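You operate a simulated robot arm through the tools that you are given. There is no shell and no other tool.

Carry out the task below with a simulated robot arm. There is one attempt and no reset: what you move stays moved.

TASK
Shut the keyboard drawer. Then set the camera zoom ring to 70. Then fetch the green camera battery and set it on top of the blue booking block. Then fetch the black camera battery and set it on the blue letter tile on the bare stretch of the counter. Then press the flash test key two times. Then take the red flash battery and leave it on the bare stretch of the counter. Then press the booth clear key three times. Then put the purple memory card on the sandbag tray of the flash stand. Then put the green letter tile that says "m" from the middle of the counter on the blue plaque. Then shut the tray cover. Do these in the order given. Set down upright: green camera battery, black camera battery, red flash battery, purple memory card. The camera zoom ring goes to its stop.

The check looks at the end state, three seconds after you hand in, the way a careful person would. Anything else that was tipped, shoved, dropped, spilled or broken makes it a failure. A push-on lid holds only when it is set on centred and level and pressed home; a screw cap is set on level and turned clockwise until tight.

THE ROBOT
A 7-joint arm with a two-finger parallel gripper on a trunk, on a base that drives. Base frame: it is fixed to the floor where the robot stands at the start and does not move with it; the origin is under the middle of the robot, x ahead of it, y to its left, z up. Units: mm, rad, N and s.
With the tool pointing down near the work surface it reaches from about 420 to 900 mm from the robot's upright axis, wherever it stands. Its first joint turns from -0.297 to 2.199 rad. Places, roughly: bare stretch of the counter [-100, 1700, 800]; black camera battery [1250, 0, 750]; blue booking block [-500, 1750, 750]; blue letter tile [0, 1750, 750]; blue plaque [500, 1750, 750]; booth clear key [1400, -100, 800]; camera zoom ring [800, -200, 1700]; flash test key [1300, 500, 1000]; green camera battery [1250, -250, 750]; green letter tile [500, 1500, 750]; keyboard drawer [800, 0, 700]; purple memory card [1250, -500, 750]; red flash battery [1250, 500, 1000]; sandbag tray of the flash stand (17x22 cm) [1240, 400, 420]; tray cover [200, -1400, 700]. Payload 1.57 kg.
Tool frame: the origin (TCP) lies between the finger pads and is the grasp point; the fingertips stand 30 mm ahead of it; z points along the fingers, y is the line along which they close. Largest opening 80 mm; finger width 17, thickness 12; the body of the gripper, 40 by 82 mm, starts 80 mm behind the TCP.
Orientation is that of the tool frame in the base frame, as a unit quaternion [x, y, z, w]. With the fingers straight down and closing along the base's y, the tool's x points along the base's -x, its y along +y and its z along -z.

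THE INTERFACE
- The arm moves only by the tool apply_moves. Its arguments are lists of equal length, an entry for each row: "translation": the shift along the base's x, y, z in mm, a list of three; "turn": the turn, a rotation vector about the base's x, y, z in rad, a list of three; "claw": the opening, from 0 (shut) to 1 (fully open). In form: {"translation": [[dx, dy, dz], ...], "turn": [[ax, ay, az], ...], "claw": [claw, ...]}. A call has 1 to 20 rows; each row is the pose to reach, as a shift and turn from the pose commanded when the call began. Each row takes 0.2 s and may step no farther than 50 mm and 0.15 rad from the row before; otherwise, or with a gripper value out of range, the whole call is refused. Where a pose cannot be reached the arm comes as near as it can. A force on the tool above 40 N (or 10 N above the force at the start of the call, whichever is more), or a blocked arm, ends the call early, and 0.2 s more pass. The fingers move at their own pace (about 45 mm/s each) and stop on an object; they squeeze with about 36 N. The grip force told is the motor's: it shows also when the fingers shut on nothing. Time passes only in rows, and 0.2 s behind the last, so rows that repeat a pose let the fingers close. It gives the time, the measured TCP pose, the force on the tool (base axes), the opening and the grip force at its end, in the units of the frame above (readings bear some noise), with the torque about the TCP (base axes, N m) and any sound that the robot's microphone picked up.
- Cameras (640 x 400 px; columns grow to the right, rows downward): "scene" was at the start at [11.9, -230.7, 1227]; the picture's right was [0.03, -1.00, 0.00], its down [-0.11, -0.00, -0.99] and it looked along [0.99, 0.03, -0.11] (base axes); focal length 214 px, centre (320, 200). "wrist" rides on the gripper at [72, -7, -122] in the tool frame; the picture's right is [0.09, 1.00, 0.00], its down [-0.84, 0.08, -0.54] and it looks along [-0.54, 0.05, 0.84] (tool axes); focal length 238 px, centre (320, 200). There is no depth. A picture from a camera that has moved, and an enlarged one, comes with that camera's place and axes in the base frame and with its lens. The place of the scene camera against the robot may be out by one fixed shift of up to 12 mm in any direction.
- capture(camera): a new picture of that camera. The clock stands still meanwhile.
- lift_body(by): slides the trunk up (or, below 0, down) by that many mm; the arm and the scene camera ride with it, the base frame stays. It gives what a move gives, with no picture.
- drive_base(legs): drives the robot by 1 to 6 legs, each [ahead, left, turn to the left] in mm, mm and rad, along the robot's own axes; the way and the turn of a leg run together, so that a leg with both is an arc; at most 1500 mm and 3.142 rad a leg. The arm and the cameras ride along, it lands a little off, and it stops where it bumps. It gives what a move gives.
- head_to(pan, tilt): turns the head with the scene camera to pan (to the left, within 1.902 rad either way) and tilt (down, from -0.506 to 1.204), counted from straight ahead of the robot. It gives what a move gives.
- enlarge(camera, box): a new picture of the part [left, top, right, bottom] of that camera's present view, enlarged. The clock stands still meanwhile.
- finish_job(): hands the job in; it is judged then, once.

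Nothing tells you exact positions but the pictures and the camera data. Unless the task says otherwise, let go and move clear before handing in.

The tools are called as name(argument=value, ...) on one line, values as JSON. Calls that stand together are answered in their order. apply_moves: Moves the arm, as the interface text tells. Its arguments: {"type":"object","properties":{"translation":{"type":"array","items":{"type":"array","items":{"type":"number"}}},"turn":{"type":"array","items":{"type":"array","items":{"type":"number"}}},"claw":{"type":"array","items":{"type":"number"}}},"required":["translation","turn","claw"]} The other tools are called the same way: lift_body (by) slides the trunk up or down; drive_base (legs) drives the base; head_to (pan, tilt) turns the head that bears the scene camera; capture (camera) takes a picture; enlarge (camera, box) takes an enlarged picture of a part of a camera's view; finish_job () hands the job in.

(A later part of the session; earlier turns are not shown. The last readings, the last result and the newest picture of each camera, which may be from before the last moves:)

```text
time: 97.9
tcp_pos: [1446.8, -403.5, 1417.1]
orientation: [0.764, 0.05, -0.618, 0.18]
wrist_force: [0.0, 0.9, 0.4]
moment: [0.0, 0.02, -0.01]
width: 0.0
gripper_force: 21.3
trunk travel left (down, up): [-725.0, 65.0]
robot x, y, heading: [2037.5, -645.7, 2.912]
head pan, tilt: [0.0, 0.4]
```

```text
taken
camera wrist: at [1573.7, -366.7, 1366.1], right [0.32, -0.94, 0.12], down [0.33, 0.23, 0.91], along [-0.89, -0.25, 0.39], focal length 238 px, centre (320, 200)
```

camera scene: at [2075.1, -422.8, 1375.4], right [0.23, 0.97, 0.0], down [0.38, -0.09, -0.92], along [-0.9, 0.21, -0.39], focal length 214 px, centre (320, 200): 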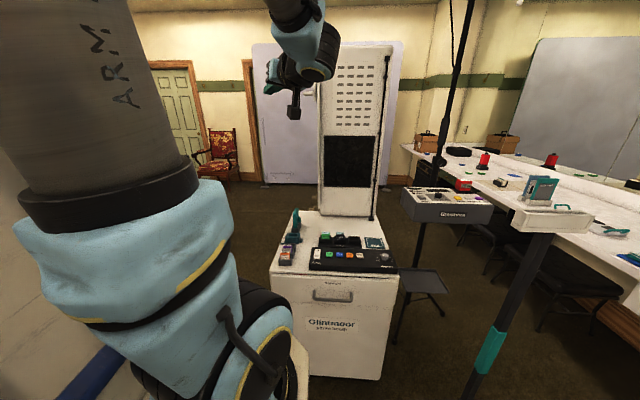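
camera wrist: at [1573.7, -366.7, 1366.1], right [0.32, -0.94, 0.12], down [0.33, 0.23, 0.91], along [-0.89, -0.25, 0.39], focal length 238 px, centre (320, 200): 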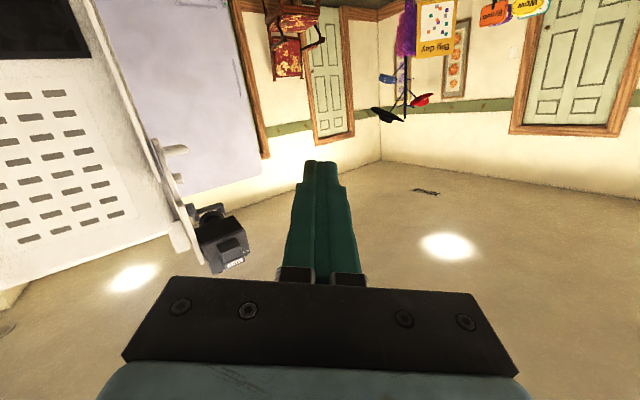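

Now I have a good view: booth rear ledge with chargers and a key panel, the flash stand with its control box and lower tray, and the counter along the mirror wall. I'll enlarge each.

enlarge(camera="scene", box=[260, 195, 420, 295])

enlarge(camera="scene", box=[390, 130, 550, 230])

enlarge(camera="scene", box=[440, 120, 640, 245])

enlarge(camera="scene", box=[380, 220, 540, 320])

```text
4.00 times, centred on (340, 245) of scene
camera zoom: at [2075.1, -422.8, 1375.4], right [0.23, 0.97, 0.0], down [0.38, -0.09, -0.92], along [-0.9, 0.21, -0.39], focal length 858 px, centre (240, 20)
```

zoom: 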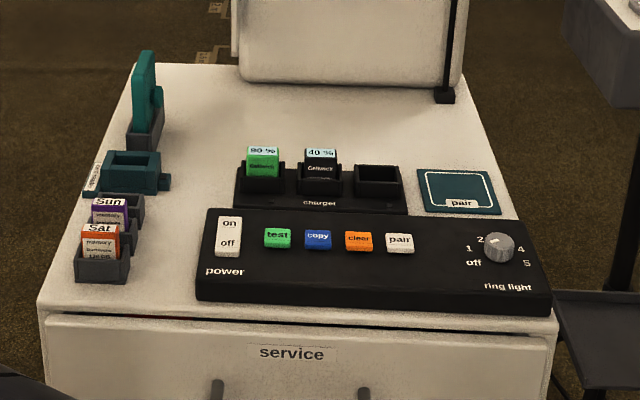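

```text
4.00 times, centred on (470, 180) of scene
camera zoom: at [2075.1, -422.8, 1375.4], right [0.23, 0.97, 0.0], down [0.38, -0.09, -0.92], along [-0.9, 0.21, -0.39], focal length 858 px, centre (-280, 280)
```

zoom: 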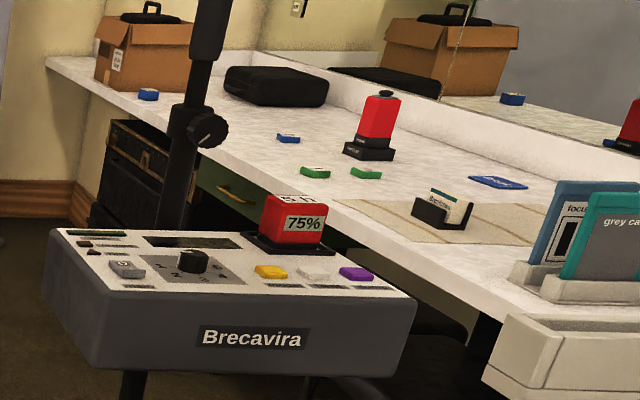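

```text
3.20 times, centred on (540, 182) of scene
camera zoom: at [2075.1, -422.8, 1375.4], right [0.23, 0.97, 0.0], down [0.38, -0.09, -0.92], along [-0.9, 0.21, -0.39], focal length 686 px, centre (-384, 256)
```

zoom: 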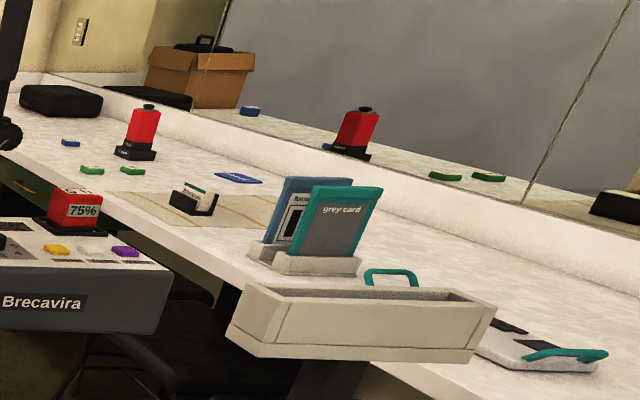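

```text
4.00 times, centred on (460, 270) of scene
camera zoom: at [2075.1, -422.8, 1375.4], right [0.23, 0.97, 0.0], down [0.38, -0.09, -0.92], along [-0.9, 0.21, -0.39], focal length 858 px, centre (-240, -80)
```

zoom: 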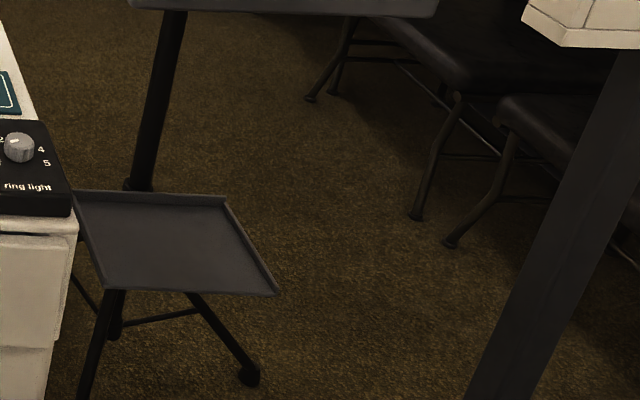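

The green (and black) battery stand in the charger; "Sun" is the purple card; orange "clear" is on the key panel; the flash box has the red battery and three coloured keys. I'll square up to the booth, lower the trunk, and point the tool down over the charger.

drive_base(legs=[[0, 0, -0.036], [120, -57, 0]])

lift_body(by=-175)

enlarge(camera="scene", box=[390, 130, 550, 230])

capture(camera="scene")

```text
time: 99.5
tcp_pos: [1356.1, -295.5, 1416.6]
orientation: [0.764, 0.038, -0.621, 0.169]
wrist_force: [-0.5, -0.2, -0.8]
moment: [0.01, 0.01, 0.03]
width: 0.0
gripper_force: 21.2
trunk travel left (down, up): [-725.0, 65.0]
robot x, y, heading: [1936.3, -560.4, 2.88]
head pan, tilt: [0.0, 0.4]
```

```text
time: 101.5
tcp_pos: [1357.9, -294.7, 1241.6]
orientation: [0.764, 0.036, -0.621, 0.168]
wrist_force: [-0.3, -0.2, 0.0]
moment: [0.04, 0.02, -0.02]
width: 0.1
gripper_force: 21.2
trunk travel left (down, up): [-550.0, 240.0]
robot x, y, heading: [1936.0, -559.8, 2.877]
head pan, tilt: [0.0, 0.4]
```

```text
4.00 times, centred on (470, 180) of scene
camera zoom: at [1983.5, -337.7, 1200.5], right [0.26, 0.97, 0.0], down [0.38, -0.1, -0.92], along [-0.89, 0.24, -0.39], focal length 858 px, centre (-280, 280)
```

zoom: 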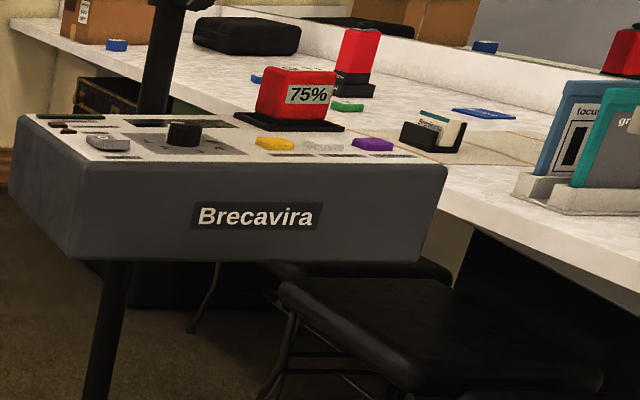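

```text
taken
camera scene: at [1983.5, -337.7, 1200.5], right [0.26, 0.97, 0.0], down [0.38, -0.1, -0.92], along [-0.89, 0.24, -0.39], focal length 214 px, centre (320, 200)
```

scene: 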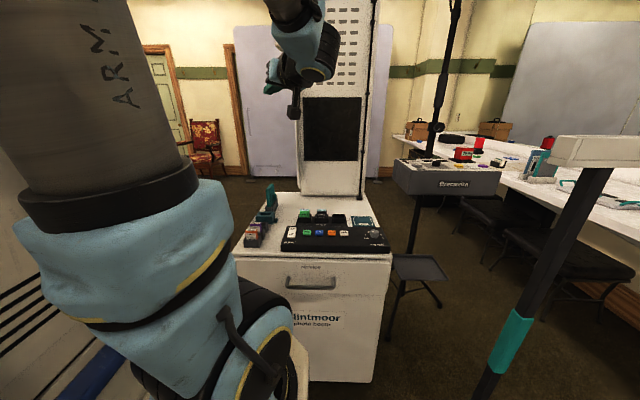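

I'm squared up behind the booth. I'll turn the tool straight down with the closing line along the charger row, opening the claw, and look from above.

apply_moves(translation=[[-9.8, 8, -24], [-19.6, 16, -48], [-29.4, 24, -72], [-39.2, 32, -96], [-49, 40, -120], [-58.8, 48, -144], [-68.6, 56, -168], [-78.4, 64, -192], [-88, 72, -216], [-98, 80, -240]], turn=[[0.018, -0.139, -0.03], [0.037, -0.279, -0.06], [0.055, -0.418, -0.089], [0.074, -0.557, -0.119], [0.092, -0.697, -0.149], [0.111, -0.836, -0.179], [0.129, -0.975, -0.209], [0.148, -1.114, -0.238], [0.166, -1.254, -0.268], [0.1845, -1.393, -0.298]], claw=[0, 0, 0, 0, 0, 0.3, 0.6, 0.8, 0.8, 0.8])

capture(camera="wrist")

```text
time: 103.7
tcp_pos: [1255.8, -210.5, 1002.3]
orientation: [0.991, -0.131, -0.001, 0.003]
wrist_force: [0.4, -1.0, 0.2]
moment: [-0.01, 0.08, -0.02]
width: 63.9
gripper_force: 0.0
out of reach, approached as far as the arm can: row 10
trunk travel left (down, up): [-550.0, 240.0]
robot x, y, heading: [1934.4, -562.2, 2.876]
head pan, tilt: [0.0, 0.4]
```

```text
taken
camera wrist: at [1327.3, -223.2, 1123.7], right [-0.17, -0.99, 0.01], down [-0.83, 0.15, 0.54], along [-0.54, 0.09, -0.84], focal length 238 px, centre (320, 200)
```

wrist: 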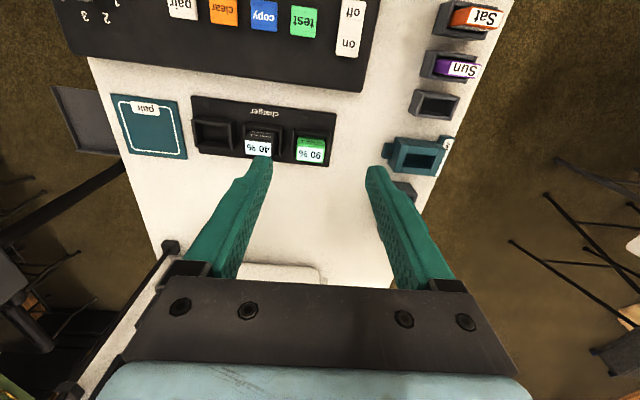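

The 90% green battery is at about (1198, -188) and the black one next to it. I'll descend partway to refine the position by parallax.

apply_moves(translation=[[-15, 6, -25], [-30, 12, -50], [-45, 18, -75], [-55, 22, -90]], turn=[[0, 0, 0], [0, 0, 0], [0, 0, 0], [0, 0, 0]], claw=[0.8, 0.8, 0.8, 0.8])

capture(camera="wrist")

enlarge(camera="wrist", box=[240, 90, 400, 190])

```text
time: 104.7
tcp_pos: [1200.2, -189.3, 911.2]
orientation: [0.991, -0.132, -0.001, -0.001]
wrist_force: [-0.9, 0.2, 0.4]
moment: [-0.04, 0.04, 0.01]
width: 63.8
gripper_force: 0.0
trunk travel left (down, up): [-550.0, 240.0]
robot x, y, heading: [1938.1, -562.4, 2.877]
head pan, tilt: [0.0, 0.4]
```

```text
taken
camera wrist: at [1272.0, -202.0, 1032.1], right [-0.17, -0.99, 0.0], down [-0.83, 0.14, 0.54], along [-0.53, 0.09, -0.84], focal length 238 px, centre (320, 200)
```

wrist: 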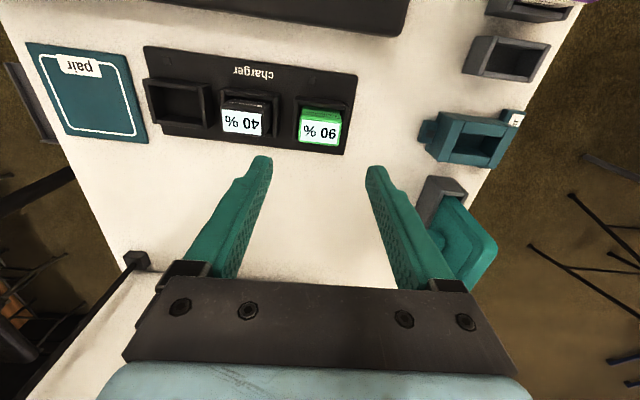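

```text
4.00 times, centred on (320, 140) of wrist
camera zoom: at [1272.0, -202.0, 1032.1], right [-0.17, -0.99, 0.0], down [-0.83, 0.14, 0.54], along [-0.53, 0.09, -0.84], focal length 953 px, centre (320, 440)
```

zoom: 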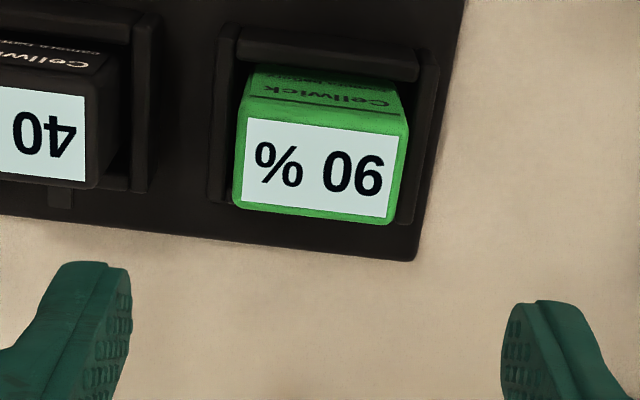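

I need the battery's height more exactly, so I'll shift back toward myself for a better baseline.

apply_moves(translation=[[40, -11, 0], [80, -22, 0]], turn=[[0, 0, 0], [0, 0, 0]], claw=[0.8, 0.8])

enlarge(camera="wrist", box=[240, 130, 400, 230])

capture(camera="wrist")

```text
time: 105.3
tcp_pos: [1279.5, -211.4, 910.7]
orientation: [0.991, -0.131, 0.0, 0.0]
wrist_force: [-0.5, -0.3, -0.9]
moment: [0.0, 0.0, 0.02]
width: 63.9
gripper_force: 0.1
trunk travel left (down, up): [-550.0, 240.0]
robot x, y, heading: [1937.0, -561.9, 2.877]
head pan, tilt: [0.0, 0.4]
```

```text
4.00 times, centred on (320, 180) of wrist
camera zoom: at [1350.5, -224.2, 1032.9], right [-0.17, -0.99, 0.0], down [-0.83, 0.14, 0.54], along [-0.53, 0.09, -0.84], focal length 953 px, centre (320, 280)
```

zoom: 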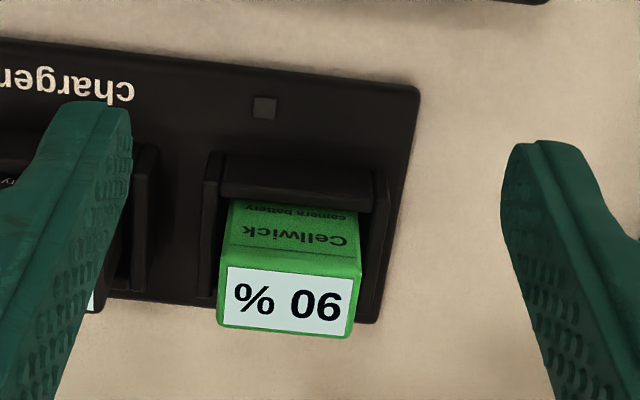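

```text
taken
camera wrist: at [1350.5, -224.2, 1032.9], right [-0.17, -0.99, 0.0], down [-0.83, 0.14, 0.54], along [-0.53, 0.09, -0.84], focal length 238 px, centre (320, 200)
```

wrist: 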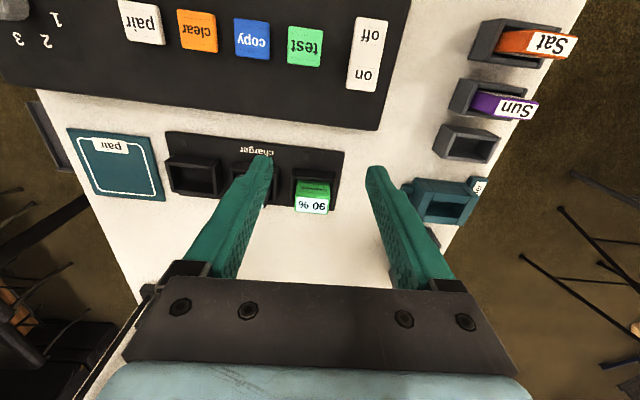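

The green battery's top is at (1207, -191, 813), about 39 mm wide and 29 mm above its slot. I'll go over it with a 56 mm opening and descend so the tips stay above the slot frame.

apply_moves(translation=[[-36, 10, -10], [-72.5, 20, -20], [-72.5, 20, -45], [-72.5, 20, -70], [-72.5, 20, -90]], turn=[[0, 0, -0.01], [0, 0, -0.02], [0, 0, -0.02], [0, 0, -0.02], [0, 0, -0.02]], claw=[0.7, 0.7, 0.7, 0.7, 0.7])

capture(camera="wrist")

```text
time: 106.5
tcp_pos: [1208.9, -193.1, 822.3]
orientation: [0.99, -0.141, -0.001, -0.001]
wrist_force: [0.3, 0.6, -0.4]
moment: [-0.03, -0.01, 0.04]
width: 56.1
gripper_force: 0.2
trunk travel left (down, up): [-550.0, 240.0]
robot x, y, heading: [1935.5, -561.7, 2.879]
head pan, tilt: [0.0, 0.4]
```

```text
taken
camera wrist: at [1279.8, -207.5, 943.3], right [-0.19, -0.98, 0.0], down [-0.82, 0.16, 0.54], along [-0.53, 0.1, -0.84], focal length 238 px, centre (320, 200)
```

wrist: 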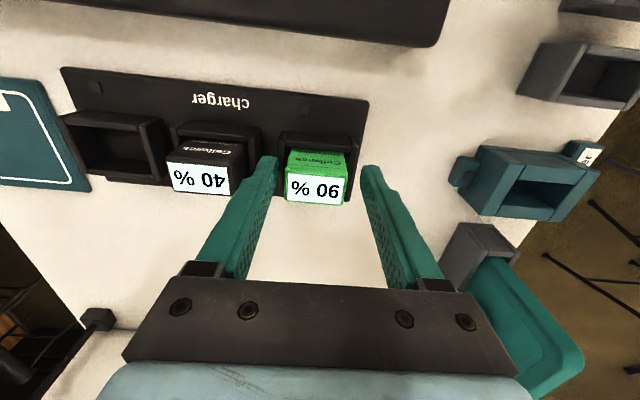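

The battery is centred between the fingers. Closing now.

apply_moves(translation=[[0, 0, 0], [0, 0, 0], [0, 0, 0], [0, 0, 0]], turn=[[0, 0, 0], [0, 0, 0], [0, 0, 0], [0, 0, 0]], claw=[0.2, 0.2, 0.2, 0.2])

apply_moves(translation=[[0, 0, 10], [0, 0, 25], [0, 0, 45], [0, 0, 70], [0, 0, 100], [0, 0, 130]], turn=[[0, 0, 0], [0, 0, 0], [0, 0, 0], [0, 0, 0], [0, 0, 0], [0, 0, 0]], claw=[0.2, 0.2, 0.2, 0.2, 0.2, 0.2])

capture(camera="wrist")

```text
time: 107.5
tcp_pos: [1209.6, -193.4, 821.6]
orientation: [0.99, -0.142, 0.0, 0.0]
wrist_force: [-0.1, 0.4, -0.3]
moment: [0.03, 0.01, 0.0]
width: 38.0
gripper_force: 36.2
trunk travel left (down, up): [-550.0, 240.0]
robot x, y, heading: [1935.4, -562.4, 2.876]
head pan, tilt: [0.0, 0.4]
```

```text
time: 108.9
tcp_pos: [1208.9, -192.2, 950.5]
orientation: [0.99, -0.142, 0.0, 0.001]
wrist_force: [-0.1, -0.7, -0.2]
moment: [-0.01, -0.01, 0.01]
width: 15.8
gripper_force: 0.0
trunk travel left (down, up): [-550.0, 240.0]
robot x, y, heading: [1935.7, -560.4, 2.879]
head pan, tilt: [0.0, 0.4]
```

```text
taken
camera wrist: at [1278.7, -207.0, 1071.3], right [-0.19, -0.98, 0.0], down [-0.82, 0.16, 0.54], along [-0.53, 0.1, -0.84], focal length 238 px, centre (320, 200)
```

wrist: 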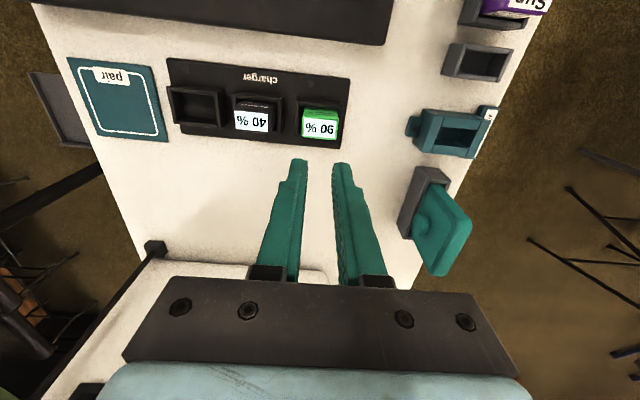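

The battery slipped out of the grip on lifting; it is still upright in its slot. I'll grip a few mm deeper and lift slowly.

apply_moves(translation=[[0, 0, 0], [0, 0, -20], [0, 0, -60], [0, 0, -100], [0, 0, -125], [0, 0, -134]], turn=[[0, 0, 0], [0, 0, 0], [0, 0, 0], [0, 0, 0], [0, 0, 0], [0, 0, 0]], claw=[0.7, 0.7, 0.7, 0.7, 0.7, 0.7])

enlarge(camera="wrist", box=[230, 120, 390, 220])

```text
time: 110.3
tcp_pos: [1207.6, -193.0, 819.7]
orientation: [0.99, -0.141, -0.002, -0.001]
wrist_force: [9.8, -3.0, 28.4]
moment: [0.62, -0.69, -0.17]
width: 55.5
gripper_force: 0.0
trunk travel left (down, up): [-550.0, 240.0]
robot x, y, heading: [1936.2, -557.3, 2.876]
head pan, tilt: [0.0, 0.4]
```

```text
4.00 times, centred on (310, 170) of wrist
camera zoom: at [1278.4, -207.3, 940.8], right [-0.19, -0.98, 0.0], down [-0.82, 0.16, 0.55], along [-0.54, 0.1, -0.84], focal length 953 px, centre (360, 320)
```

zoom: 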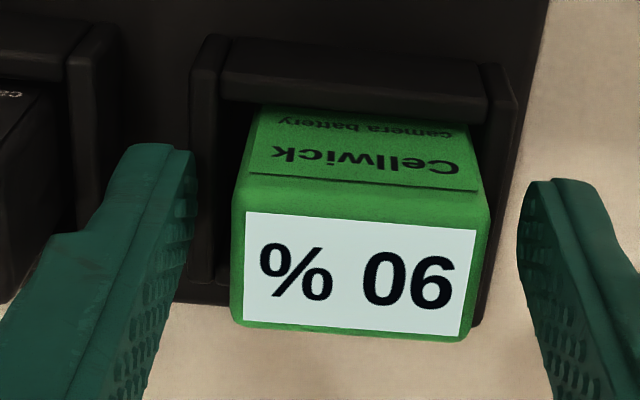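

The fingertips touched the slot's side posts (tops at about z=790). I'll raise slightly to clear, close, and try a very slow pull.

apply_moves(translation=[[0, 0, 1], [0, 0, 2], [0, 0, 2], [0, 0, 2], [0, 0, 2]], turn=[[0, 0, 0], [0, 0, 0], [0, 0, 0], [0, 0, 0], [0, 0, 0]], claw=[0.7, 0.7, 0, 0, 0])

apply_moves(translation=[[0, 0, 0], [0, 0, 2], [0, 0, 4], [0, 0, 6], [0, 0, 8]], turn=[[0, 0, 0], [0, 0, 0], [0, 0, 0], [0, 0, 0], [0, 0, 0]], claw=[0, 0, 0, 0, 0])

capture(camera="wrist")

```text
time: 111.5
tcp_pos: [1207.9, -191.0, 820.3]
orientation: [0.99, -0.141, -0.001, -0.002]
wrist_force: [-0.9, 8.5, 22.9]
moment: [2.16, -0.67, 0.05]
width: 52.4
gripper_force: 35.8
trunk travel left (down, up): [-550.0, 240.0]
robot x, y, heading: [1935.9, -557.9, 2.879]
head pan, tilt: [0.0, 0.4]
```

```text
time: 112.7
tcp_pos: [1209.1, -192.9, 827.3]
orientation: [0.99, -0.142, 0.001, 0.001]
wrist_force: [1.4, 4.2, -2.3]
moment: [0.22, -0.14, -0.04]
width: 37.7
gripper_force: 36.0
trunk travel left (down, up): [-550.0, 240.0]
robot x, y, heading: [1934.2, -557.7, 2.877]
head pan, tilt: [0.0, 0.4]
```

```text
taken
camera wrist: at [1279.0, -207.4, 947.9], right [-0.19, -0.98, 0.0], down [-0.83, 0.16, 0.54], along [-0.53, 0.1, -0.84], focal length 238 px, centre (320, 200)
```

wrist: 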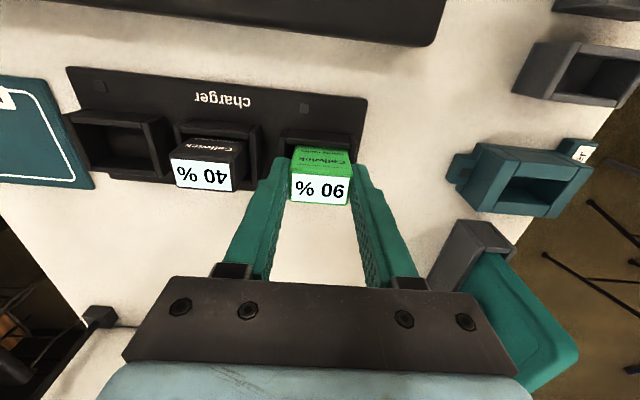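

It closed on the battery only after rising, so the grip is shallow. I'll reopen, settle at z≈822.5, close, and pull slowly.

apply_moves(translation=[[0, 0, 0], [0, 0, 0], [0, 0, -3], [0, 0, -5], [0, 0, -5], [0, 0, -5], [0, 0, -5]], turn=[[0, 0, 0], [0, 0, 0], [0, 0, 0], [0, 0, 0], [0, 0, 0], [0, 0, 0], [0, 0, 0]], claw=[0.65, 0.65, 0.65, 0.65, 0, 0, 0])

apply_moves(translation=[[0, 0, 1], [0, 0, 2], [0, 0, 3], [0, 0, 4], [0, 0, 5], [0, 0, 6], [0, 0, 7], [0, 0, 8]], turn=[[0, 0, 0], [0, 0, 0], [0, 0, 0], [0, 0, 0], [0, 0, 0], [0, 0, 0], [0, 0, 0], [0, 0, 0]], claw=[0, 0, 0, 0, 0, 0, 0, 0])

enlarge(camera="wrist", box=[230, 120, 390, 220])

```text
time: 114.3
tcp_pos: [1209.6, -192.5, 821.6]
orientation: [0.99, -0.141, 0.0, 0.0]
wrist_force: [-0.3, -1.2, 0.4]
moment: [0.02, 0.05, 0.06]
width: 38.4
gripper_force: 32.3
trunk travel left (down, up): [-550.0, 240.0]
robot x, y, heading: [1937.6, -560.2, 2.881]
head pan, tilt: [0.0, 0.4]
```

```text
time: 116.1
tcp_pos: [1208.8, -192.8, 829.7]
orientation: [0.99, -0.141, 0.0, 0.0]
wrist_force: [0.1, 0.5, -0.3]
moment: [-0.03, 0.02, -0.02]
width: 38.3
gripper_force: 35.9
trunk travel left (down, up): [-550.0, 240.0]
robot x, y, heading: [1935.6, -556.6, 2.88]
head pan, tilt: [0.0, 0.4]
```

```text
4.00 times, centred on (310, 170) of wrist
camera zoom: at [1279.2, -207.1, 951.4], right [-0.19, -0.98, 0.0], down [-0.82, 0.16, 0.54], along [-0.53, 0.1, -0.84], focal length 953 px, centre (360, 320)
```

zoom: 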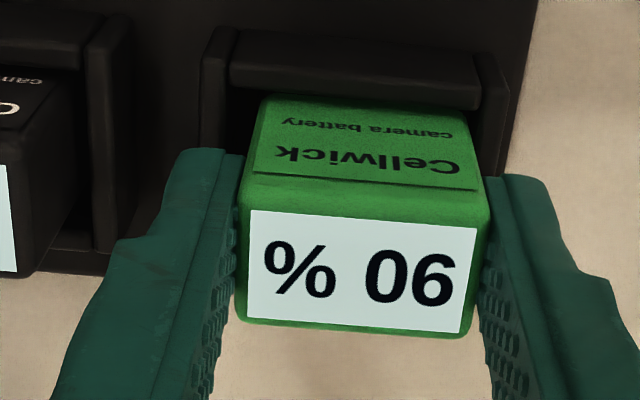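

The battery is coming up with the fingers. Continuing slowly until it's out of the slot.

apply_moves(translation=[[0, 0, 2], [0, 0, 4], [0, 0, 6], [0, 0, 8], [0, 0, 11], [0, 0, 14], [0, 0, 17], [0, 0, 20], [0, 0, 24], [0, 0, 28], [0, 0, 32], [0, 0, 36], [0, 0, 40]], turn=[[0, 0, 0], [0, 0, 0], [0, 0, 0], [0, 0, 0], [0, 0, 0], [0, 0, 0], [0, 0, 0], [0, 0, 0], [0, 0, 0], [0, 0, 0], [0, 0, 0], [0, 0, 0], [0, 0, 0]], claw=[0, 0, 0, 0, 0, 0, 0, 0, 0, 0, 0, 0, 0])

enlarge(camera="wrist", box=[230, 120, 390, 220])

```text
time: 118.9
tcp_pos: [1209.2, -191.8, 870.8]
orientation: [0.99, -0.142, 0.0, 0.0]
wrist_force: [0.0, -0.1, -0.3]
moment: [0.03, 0.01, -0.02]
width: 38.1
gripper_force: 35.8
trunk travel left (down, up): [-550.0, 240.0]
robot x, y, heading: [1935.5, -557.2, 2.884]
head pan, tilt: [0.0, 0.4]
```

```text
4.00 times, centred on (310, 170) of wrist
camera zoom: at [1279.8, -206.6, 991.8], right [-0.19, -0.98, 0.0], down [-0.82, 0.16, 0.54], along [-0.53, 0.1, -0.84], focal length 953 px, centre (360, 320)
```

zoom: 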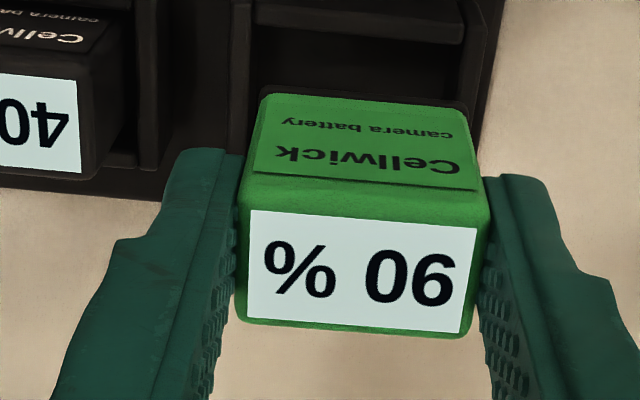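

I have the green battery in hand. I'll raise it and draw it in toward my body for the drive, then check the grip.

apply_moves(translation=[[0, 0, 8], [0, 0, 20], [0, 0, 36], [0, 0, 54], [6, -2, 74], [18, -5, 94], [36, -10, 112], [58, -16, 128], [82, -23, 140], [106, -30, 150], [130, -37, 158], [154, -44, 164], [178, -51, 170], [196, -56, 174], [206, -59, 176], [210, -60, 177]], turn=[[0, 0, 0], [0, 0, 0], [0, 0, 0], [0, 0, 0], [0, 0, 0], [0, 0, 0], [0, 0, 0], [0, 0, 0], [0, 0, 0], [0, 0, 0], [0, 0, 0], [0, 0, 0], [0, 0, 0], [0, 0, 0], [0, 0, 0], [0, 0, 0]], claw=[0, 0, 0, 0, 0, 0, 0, 0, 0, 0, 0, 0, 0, 0, 0, 0])

capture(camera="wrist")

capture(camera="scene")

```text
time: 122.3
tcp_pos: [1364.4, -185.3, 1011.8]
orientation: [0.989, -0.141, -0.008, 0.038]
wrist_force: [-0.4, -0.2, -0.5]
moment: [0.01, 0.01, -0.02]
width: 38.0
gripper_force: 36.4
out of reach, approached as far as the arm can: row 8, 9, 10, 11, 12, 13, 14, 15, 16
trunk travel left (down, up): [-550.0, 240.0]
robot x, y, heading: [1934.9, -560.6, 2.878]
head pan, tilt: [0.0, 0.4]
```

```text
taken
camera wrist: at [1438.0, -191.7, 1133.1], right [-0.19, -0.98, 0.07], down [-0.81, 0.2, 0.55], along [-0.55, 0.04, -0.83], focal length 238 px, centre (320, 200)
```

wrist: 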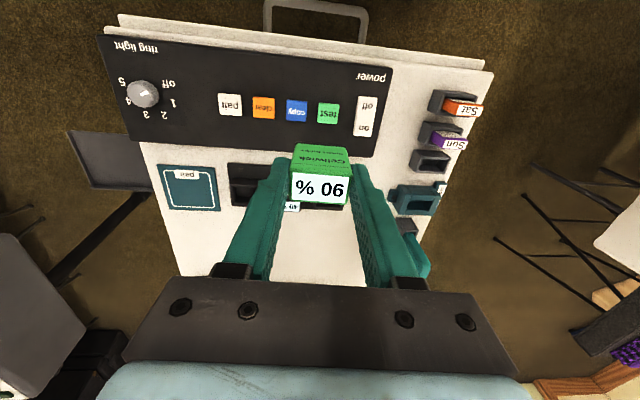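

```text
taken
camera scene: at [1983.5, -337.7, 1200.4], right [0.26, 0.97, 0.0], down [0.38, -0.1, -0.92], along [-0.89, 0.24, -0.39], focal length 214 px, centre (320, 200)
```

scene: 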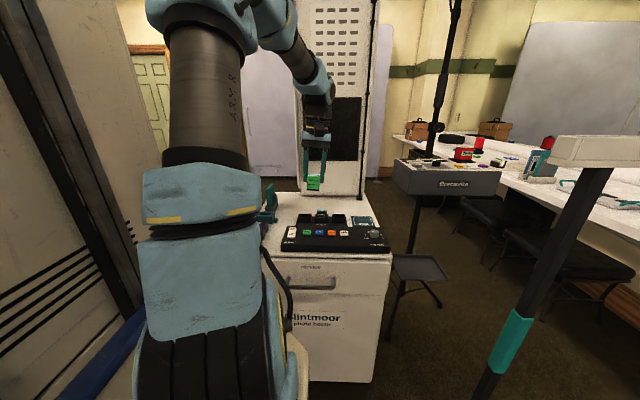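

The battery is held well. I'll drive back out: left into the aisle, then ahead along it, checking the grip after the first leg.

drive_base(legs=[[0, 534, 0]])

capture(camera="wrist")

```text
time: 125.4
tcp_pos: [1224.0, -705.9, 1012.8]
orientation: [0.989, -0.143, -0.006, 0.037]
wrist_force: [-0.3, -0.7, 0.0]
moment: [0.02, 0.0, -0.03]
width: 38.0
gripper_force: 35.8
trunk travel left (down, up): [-550.0, 240.0]
robot x, y, heading: [1795.5, -1079.1, 2.876]
head pan, tilt: [0.0, 0.4]
```

```text
taken
camera wrist: at [1297.3, -711.7, 1133.1], right [-0.19, -0.98, 0.07], down [-0.81, 0.2, 0.55], along [-0.55, 0.04, -0.83], focal length 238 px, centre (320, 200)
```

wrist: 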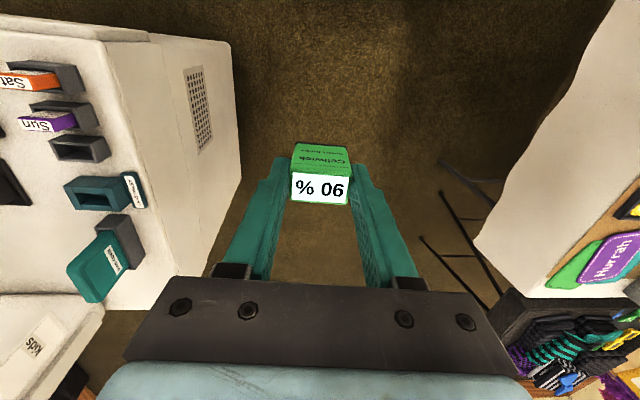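

Grip is unchanged and the aisle ahead is clear. Driving on.

drive_base(legs=[[1114, 0, 0], [1114, 0, 0]])

capture(camera="wrist")

head_to(pan=-0.5, tilt=0.3)

capture(camera="scene")

```text
time: 136.4
tcp_pos: [-905.1, -98.0, 1014.1]
orientation: [0.988, -0.148, -0.006, 0.037]
wrist_force: [0.5, 0.1, -1.0]
moment: [0.01, -0.02, 0.01]
width: 38.0
gripper_force: 36.2
trunk travel left (down, up): [-550.0, 240.0]
robot x, y, heading: [-337.0, -476.1, 2.862]
head pan, tilt: [0.0, 0.4]
```

```text
taken
camera wrist: at [-831.6, -104.2, 1133.1], right [-0.2, -0.98, 0.07], down [-0.81, 0.21, 0.55], along [-0.55, 0.05, -0.83], focal length 238 px, centre (320, 200)
```

wrist: 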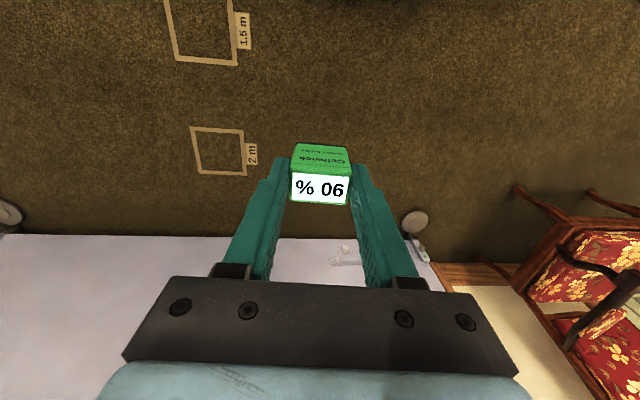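

```text
time: 137.3
tcp_pos: [-904.6, -97.1, 1013.0]
orientation: [0.988, -0.148, -0.006, 0.037]
wrist_force: [-0.5, 0.1, -0.9]
moment: [0.01, 0.01, 0.01]
width: 37.9
gripper_force: 35.9
trunk travel left (down, up): [-550.0, 240.0]
robot x, y, heading: [-337.5, -478.2, 2.866]
head pan, tilt: [-0.499, 0.3]
```

```text
taken
camera scene: at [-265.6, -217.9, 1209.7], right [0.7, 0.71, 0.0], down [0.21, -0.21, -0.96], along [-0.68, 0.67, -0.3], focal length 214 px, centre (320, 200)
```

scene: 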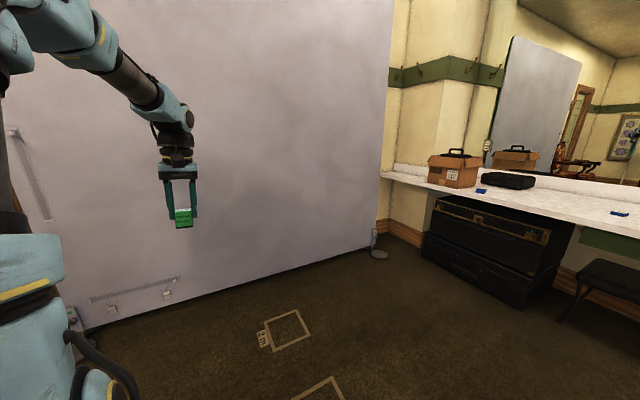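

The backdrop stands to my left front and the counter with the blue booking block is ahead right. I'll turn to face the counter and drive toward it diagonally.

drive_base(legs=[[0, 0, -1.55]])

head_to(pan=0.1, tilt=0.3)

capture(camera="scene")

head_to(pan=-0.5, tilt=0.3)

capture(camera="scene")

```text
time: 141.4
tcp_pos: [25.5, 97.7, 1013.5]
orientation: [-0.605, 0.795, 0.029, -0.022]
wrist_force: [0.0, -0.2, -0.8]
moment: [-0.02, -0.03, -0.01]
width: 38.2
gripper_force: 35.8
trunk travel left (down, up): [-550.0, 240.0]
robot x, y, heading: [-339.6, -479.6, 1.325]
head pan, tilt: [-0.499, 0.3]
```

```text
time: 142.4
tcp_pos: [26.9, 97.8, 1012.0]
orientation: [-0.605, 0.795, 0.031, -0.022]
wrist_force: [-0.5, 0.3, -1.1]
moment: [0.03, 0.03, 0.01]
width: 38.2
gripper_force: 35.8
trunk travel left (down, up): [-550.0, 240.0]
robot x, y, heading: [-335.5, -479.0, 1.325]
head pan, tilt: [0.099, 0.3]
```

```text
taken
camera scene: at [-121.8, -524.2, 1209.7], right [0.99, -0.15, 0.0], down [-0.04, -0.29, -0.96], along [0.14, 0.94, -0.3], focal length 214 px, centre (320, 200)
```

scene: 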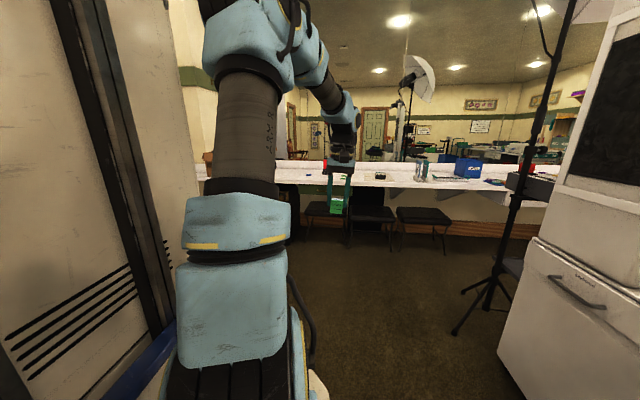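

```text
time: 143.4
tcp_pos: [25.5, 98.2, 1011.9]
orientation: [-0.605, 0.795, 0.03, -0.022]
wrist_force: [0.5, -0.5, -0.8]
moment: [-0.05, 0.0, 0.01]
width: 38.0
gripper_force: 36.3
trunk travel left (down, up): [-550.0, 240.0]
robot x, y, heading: [-337.7, -479.0, 1.325]
head pan, tilt: [-0.499, 0.3]
```

```text
taken
camera scene: at [-72.3, -548.0, 1209.7], right [0.73, -0.68, 0.0], down [-0.2, -0.22, -0.96], along [0.65, 0.7, -0.3], focal length 214 px, centre (320, 200)
```

scene: 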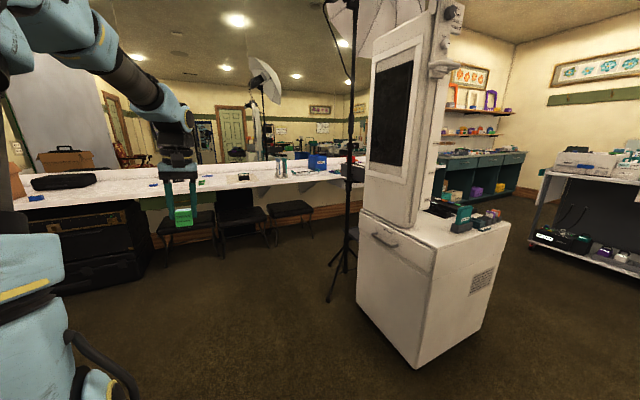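

Both blue targets are visible: booking block near (-555, 1912) and letter tile near (130, 1890). I'll drive diagonally up to the counter in front of the block.

drive_base(legs=[[763, 421, 0], [763, 421, 0]])

capture(camera="scene")

capture(camera="wrist")

```text
time: 152.2
tcp_pos: [-442.2, 1773.2, 1012.9]
orientation: [-0.612, 0.79, 0.03, -0.023]
wrist_force: [-0.2, 0.0, -0.8]
moment: [0.01, 0.0, 0.0]
width: 38.0
gripper_force: 35.7
trunk travel left (down, up): [-550.0, 240.0]
robot x, y, heading: [-797.0, 1188.7, 1.337]
head pan, tilt: [-0.499, 0.3]
```

```text
taken
camera scene: at [-531.0, 1125.9, 1209.7], right [0.74, -0.67, 0.0], down [-0.2, -0.22, -0.96], along [0.64, 0.71, -0.3], focal length 214 px, centre (320, 200)
```

scene: 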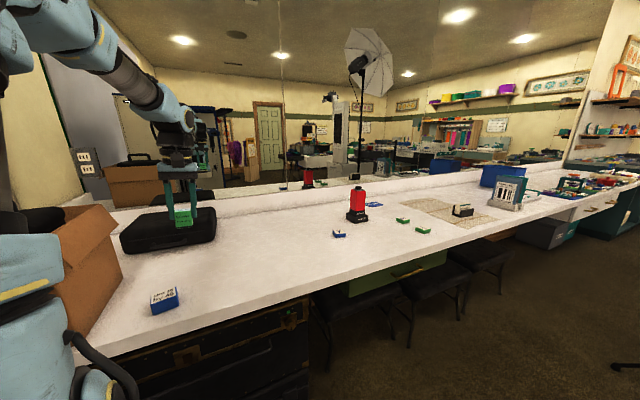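

```text
taken
camera wrist: at [-445.5, 1698.8, 1133.1], right [-0.98, 0.16, 0.07], down [0.17, 0.82, 0.55], along [0.03, 0.55, -0.83], focal length 238 px, centre (320, 200)
```

wrist: 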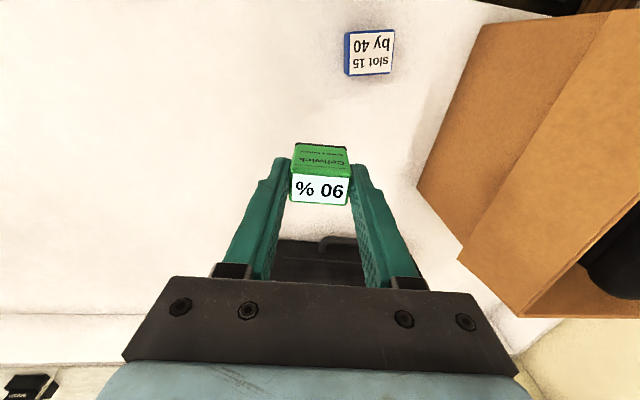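

The booking block ("slot 15 by 40") is right below at about (-530, 1730). I'll enlarge it to get its exact place and orientation.

enlarge(camera="wrist", box=[300, 10, 460, 110])

enlarge(camera="scene", box=[100, 240, 260, 340])

enlarge(camera="scene", box=[310, 160, 550, 260])

```text
4.00 times, centred on (380, 60) of wrist
camera zoom: at [-445.5, 1698.8, 1133.1], right [-0.98, 0.16, 0.07], down [0.17, 0.82, 0.55], along [0.03, 0.55, -0.83], focal length 953 px, centre (80, 760)
```

zoom: 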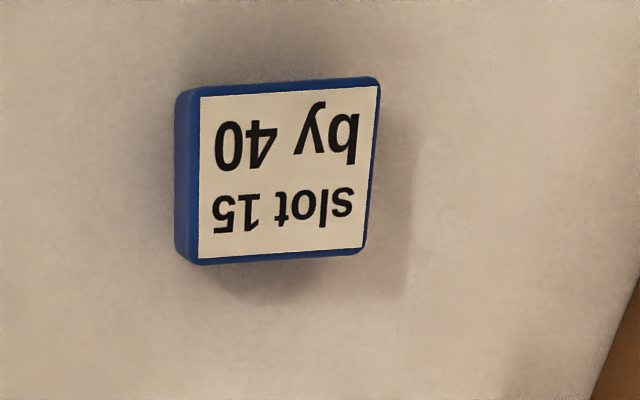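

```text
4.00 times, centred on (180, 290) of scene
camera zoom: at [-531.0, 1125.9, 1209.7], right [0.74, -0.67, 0.0], down [-0.2, -0.22, -0.96], along [0.64, 0.71, -0.3], focal length 858 px, centre (880, -160)
```

zoom: 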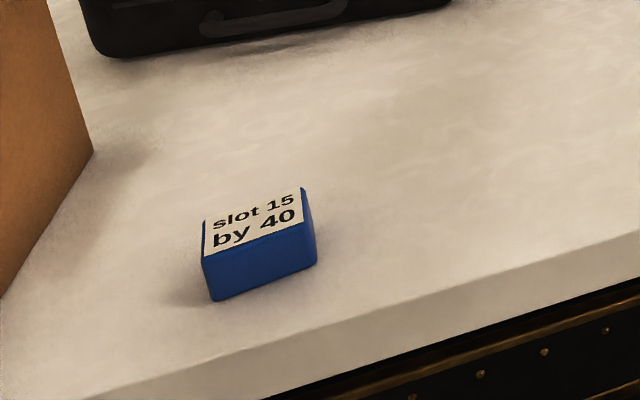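

```text
2.67 times, centred on (430, 210) of scene
camera zoom: at [-531.0, 1125.9, 1209.7], right [0.74, -0.67, 0.0], down [-0.2, -0.22, -0.96], along [0.64, 0.71, -0.3], focal length 572 px, centre (27, 173)
```

zoom: 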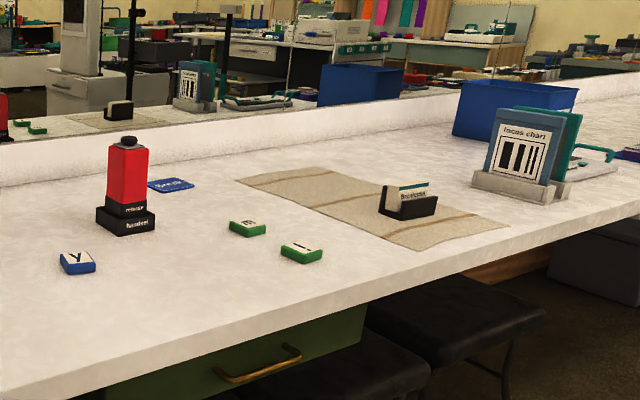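

The block's top centre is at about (-523, 1721, 817). It's a bit too close for comfort, so I'll back up 130 mm first, then level and align the tool above the block.

drive_base(legs=[[-130, 0, 0]])

apply_moves(translation=[[-10, 10, 0], [-20, 20, 0], [-30, 30, 0], [-40, 40, -10], [-48, 52, -20], [-52, 65, -30], [-52, 76, -40]], turn=[[-0.002, -0.011, 0.019], [-0.004, -0.021, 0.037], [-0.006, -0.032, 0.056], [-0.008, -0.042, 0.075], [-0.01, -0.053, 0.094], [-0.012, -0.064, 0.112], [-0.0144, -0.0742, 0.1312]], claw=[0, 0, 0, 0, 0, 0, 0])

capture(camera="wrist")

```text
time: 153.5
tcp_pos: [-473.2, 1647.3, 1012.9]
orientation: [-0.613, 0.789, 0.03, -0.022]
wrist_force: [-0.4, -0.3, -0.6]
moment: [-0.01, -0.01, 0.02]
width: 38.2
gripper_force: 36.2
trunk travel left (down, up): [-550.0, 240.0]
robot x, y, heading: [-829.4, 1065.0, 1.342]
head pan, tilt: [-0.499, 0.3]
```

```text
time: 155.1
tcp_pos: [-505.4, 1733.2, 966.2]
orientation: [-0.664, 0.748, 0.009, -0.005]
wrist_force: [-0.6, 0.8, -1.0]
moment: [0.02, 0.02, 0.0]
width: 37.9
gripper_force: 35.6
out of reach, approached as far as the arm can: row 1, 2, 3, 4, 5, 6, 7
trunk travel left (down, up): [-550.0, 240.0]
robot x, y, heading: [-828.3, 1067.4, 1.342]
head pan, tilt: [-0.499, 0.3]
```

```text
taken
camera wrist: at [-505.4, 1659.8, 1086.9], right [-1.0, 0.03, 0.02], down [0.03, 0.84, 0.55], along [0.0, 0.55, -0.84], focal length 238 px, centre (320, 200)
```

wrist: 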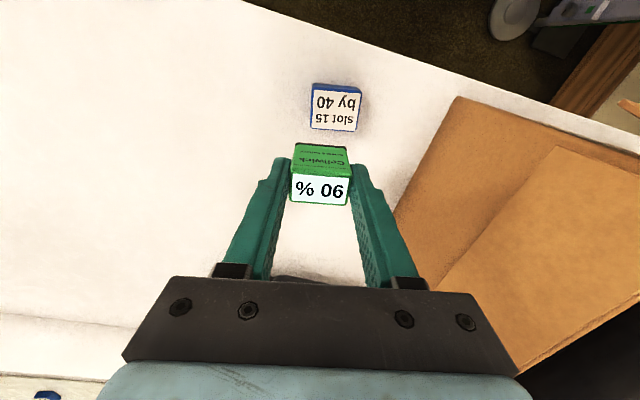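

The arm prefers working a little farther out at this height, so I'll back up another 70 mm and go over the block again.

drive_base(legs=[[-70, 0, 0]])

apply_moves(translation=[[0, 10, 0], [0, 20, 0], [0, 30, -5], [0, 40, -10], [0, 50, -15]], turn=[[0, 0, 0], [0, 0, 0], [0, 0, 0], [0, 0, 0], [0, 0, 0]], claw=[0, 0, 0, 0, 0])

capture(camera="wrist")

```text
time: 156.1
tcp_pos: [-521.5, 1666.3, 966.6]
orientation: [-0.664, 0.748, 0.009, -0.006]
wrist_force: [0.0, 0.1, -0.8]
moment: [0.01, 0.0, 0.01]
width: 38.0
gripper_force: 35.7
trunk travel left (down, up): [-550.0, 240.0]
robot x, y, heading: [-843.8, 997.2, 1.341]
head pan, tilt: [-0.499, 0.3]
```

```text
time: 157.3
tcp_pos: [-521.3, 1716.9, 952.9]
orientation: [-0.664, 0.748, 0.009, -0.005]
wrist_force: [-1.2, 0.2, -0.6]
moment: [-0.01, 0.02, 0.0]
width: 38.1
gripper_force: 35.7
trunk travel left (down, up): [-550.0, 240.0]
robot x, y, heading: [-841.3, 993.4, 1.345]
head pan, tilt: [-0.499, 0.3]
```

```text
taken
camera wrist: at [-520.6, 1643.2, 1072.2], right [-1.0, 0.03, 0.02], down [0.03, 0.84, 0.55], along [0.0, 0.55, -0.84], focal length 238 px, centre (320, 200)
```

wrist: 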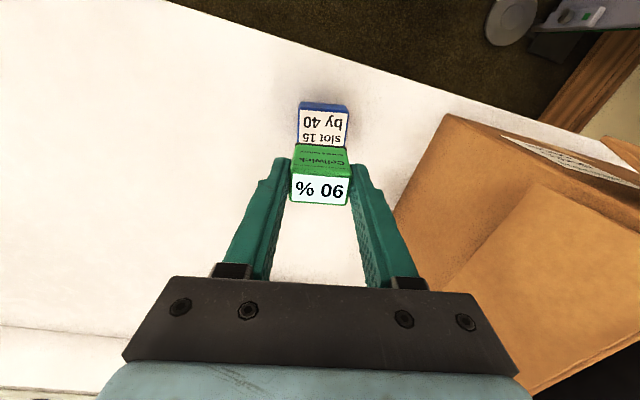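

Almost over it. I'll fix the last bit of tilt, centre at (-525.5, 1717.3), and descend in steps while watching the force.

apply_moves(translation=[[-4.2, 0.4, -10], [-4.2, 0.4, -25], [-4.2, 0.4, -45], [-4.2, 0.4, -60], [-4.2, 0.4, -72], [-4.2, 0.4, -80]], turn=[[-0.007, -0.019, 0], [-0.007, -0.019, 0], [-0.007, -0.019, 0], [-0.007, -0.019, 0], [-0.007, -0.019, 0], [-0.007, -0.019, 0]], claw=[0, 0, 0, 0, 0, 0])

capture(camera="wrist")

enlarge(camera="wrist", box=[240, 110, 400, 210])

```text
time: 158.7
tcp_pos: [-525.3, 1717.4, 870.6]
orientation: [-0.663, 0.749, 0.0, -0.002]
wrist_force: [0.3, 0.6, -1.1]
moment: [-0.02, 0.02, 0.01]
width: 38.3
gripper_force: 36.3
trunk travel left (down, up): [-550.0, 240.0]
robot x, y, heading: [-840.3, 995.4, 1.343]
head pan, tilt: [-0.499, 0.3]
```

```text
taken
camera wrist: at [-528.1, 1643.8, 992.5], right [-1.0, 0.03, 0.0], down [0.02, 0.84, 0.54], along [0.01, 0.54, -0.84], focal length 238 px, centre (320, 200)
```

wrist: 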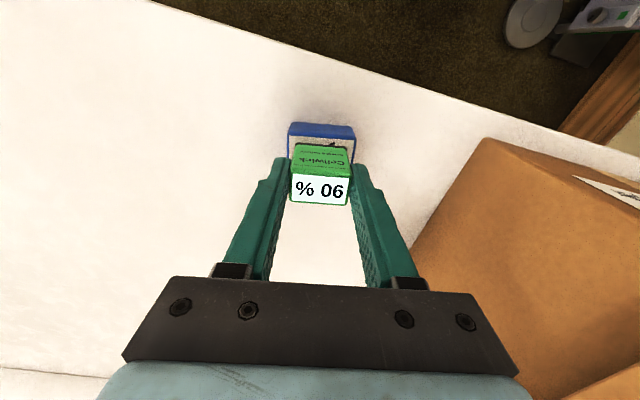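

```text
4.00 times, centred on (320, 160) of wrist
camera zoom: at [-528.1, 1643.8, 992.5], right [-1.0, 0.03, 0.0], down [0.02, 0.84, 0.54], along [0.01, 0.54, -0.84], focal length 953 px, centre (320, 360)
```

zoom: 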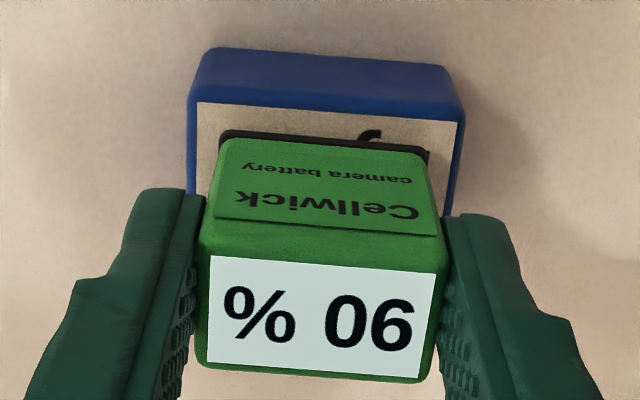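

The battery hovers about 7 mm above the block and is well centred. I'll lower it in millimetre steps.

apply_moves(translation=[[0, 0, -1.5], [0, 0, -3], [0, 0, -4.5], [0, 0, -6]], turn=[[0, 0, 0], [0, 0, 0], [0, 0, 0], [0, 0, 0]], claw=[0, 0, 0, 0])

apply_moves(translation=[[0, 0, -1], [0, 0, -2]], turn=[[0, 0, 0], [0, 0, 0]], claw=[0, 0])

enlarge(camera="wrist", box=[240, 110, 400, 210])

```text
time: 159.7
tcp_pos: [-525.8, 1716.7, 867.6]
orientation: [-0.664, 0.748, 0.001, 0.001]
wrist_force: [-1.6, -3.9, 26.6]
moment: [-0.21, 0.09, -0.02]
width: 38.2
gripper_force: 36.6
trunk travel left (down, up): [-550.0, 240.0]
robot x, y, heading: [-845.3, 996.8, 1.343]
head pan, tilt: [-0.499, 0.3]
```

```text
time: 160.3
tcp_pos: [-525.6, 1717.3, 864.3]
orientation: [-0.664, 0.747, 0.001, 0.001]
wrist_force: [-0.1, 2.1, 32.1]
moment: [0.2, -0.03, 0.0]
width: 38.4
gripper_force: 36.1
trunk travel left (down, up): [-550.0, 240.0]
robot x, y, heading: [-845.5, 992.1, 1.338]
head pan, tilt: [-0.499, 0.3]
```

```text
4.00 times, centred on (320, 160) of wrist
camera zoom: at [-528.0, 1643.6, 986.1], right [-1.0, 0.03, 0.0], down [0.02, 0.84, 0.55], along [0.02, 0.54, -0.84], focal length 953 px, centre (320, 360)
```

zoom: 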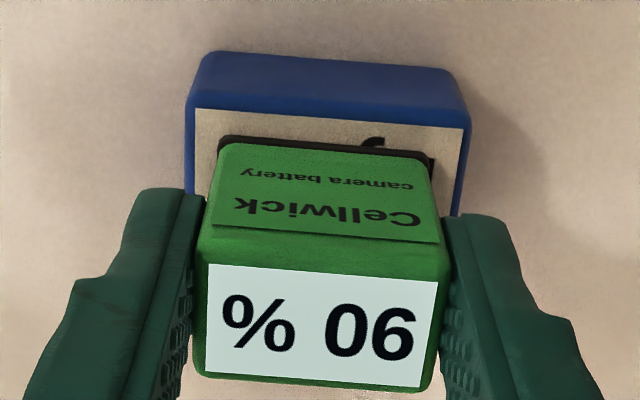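

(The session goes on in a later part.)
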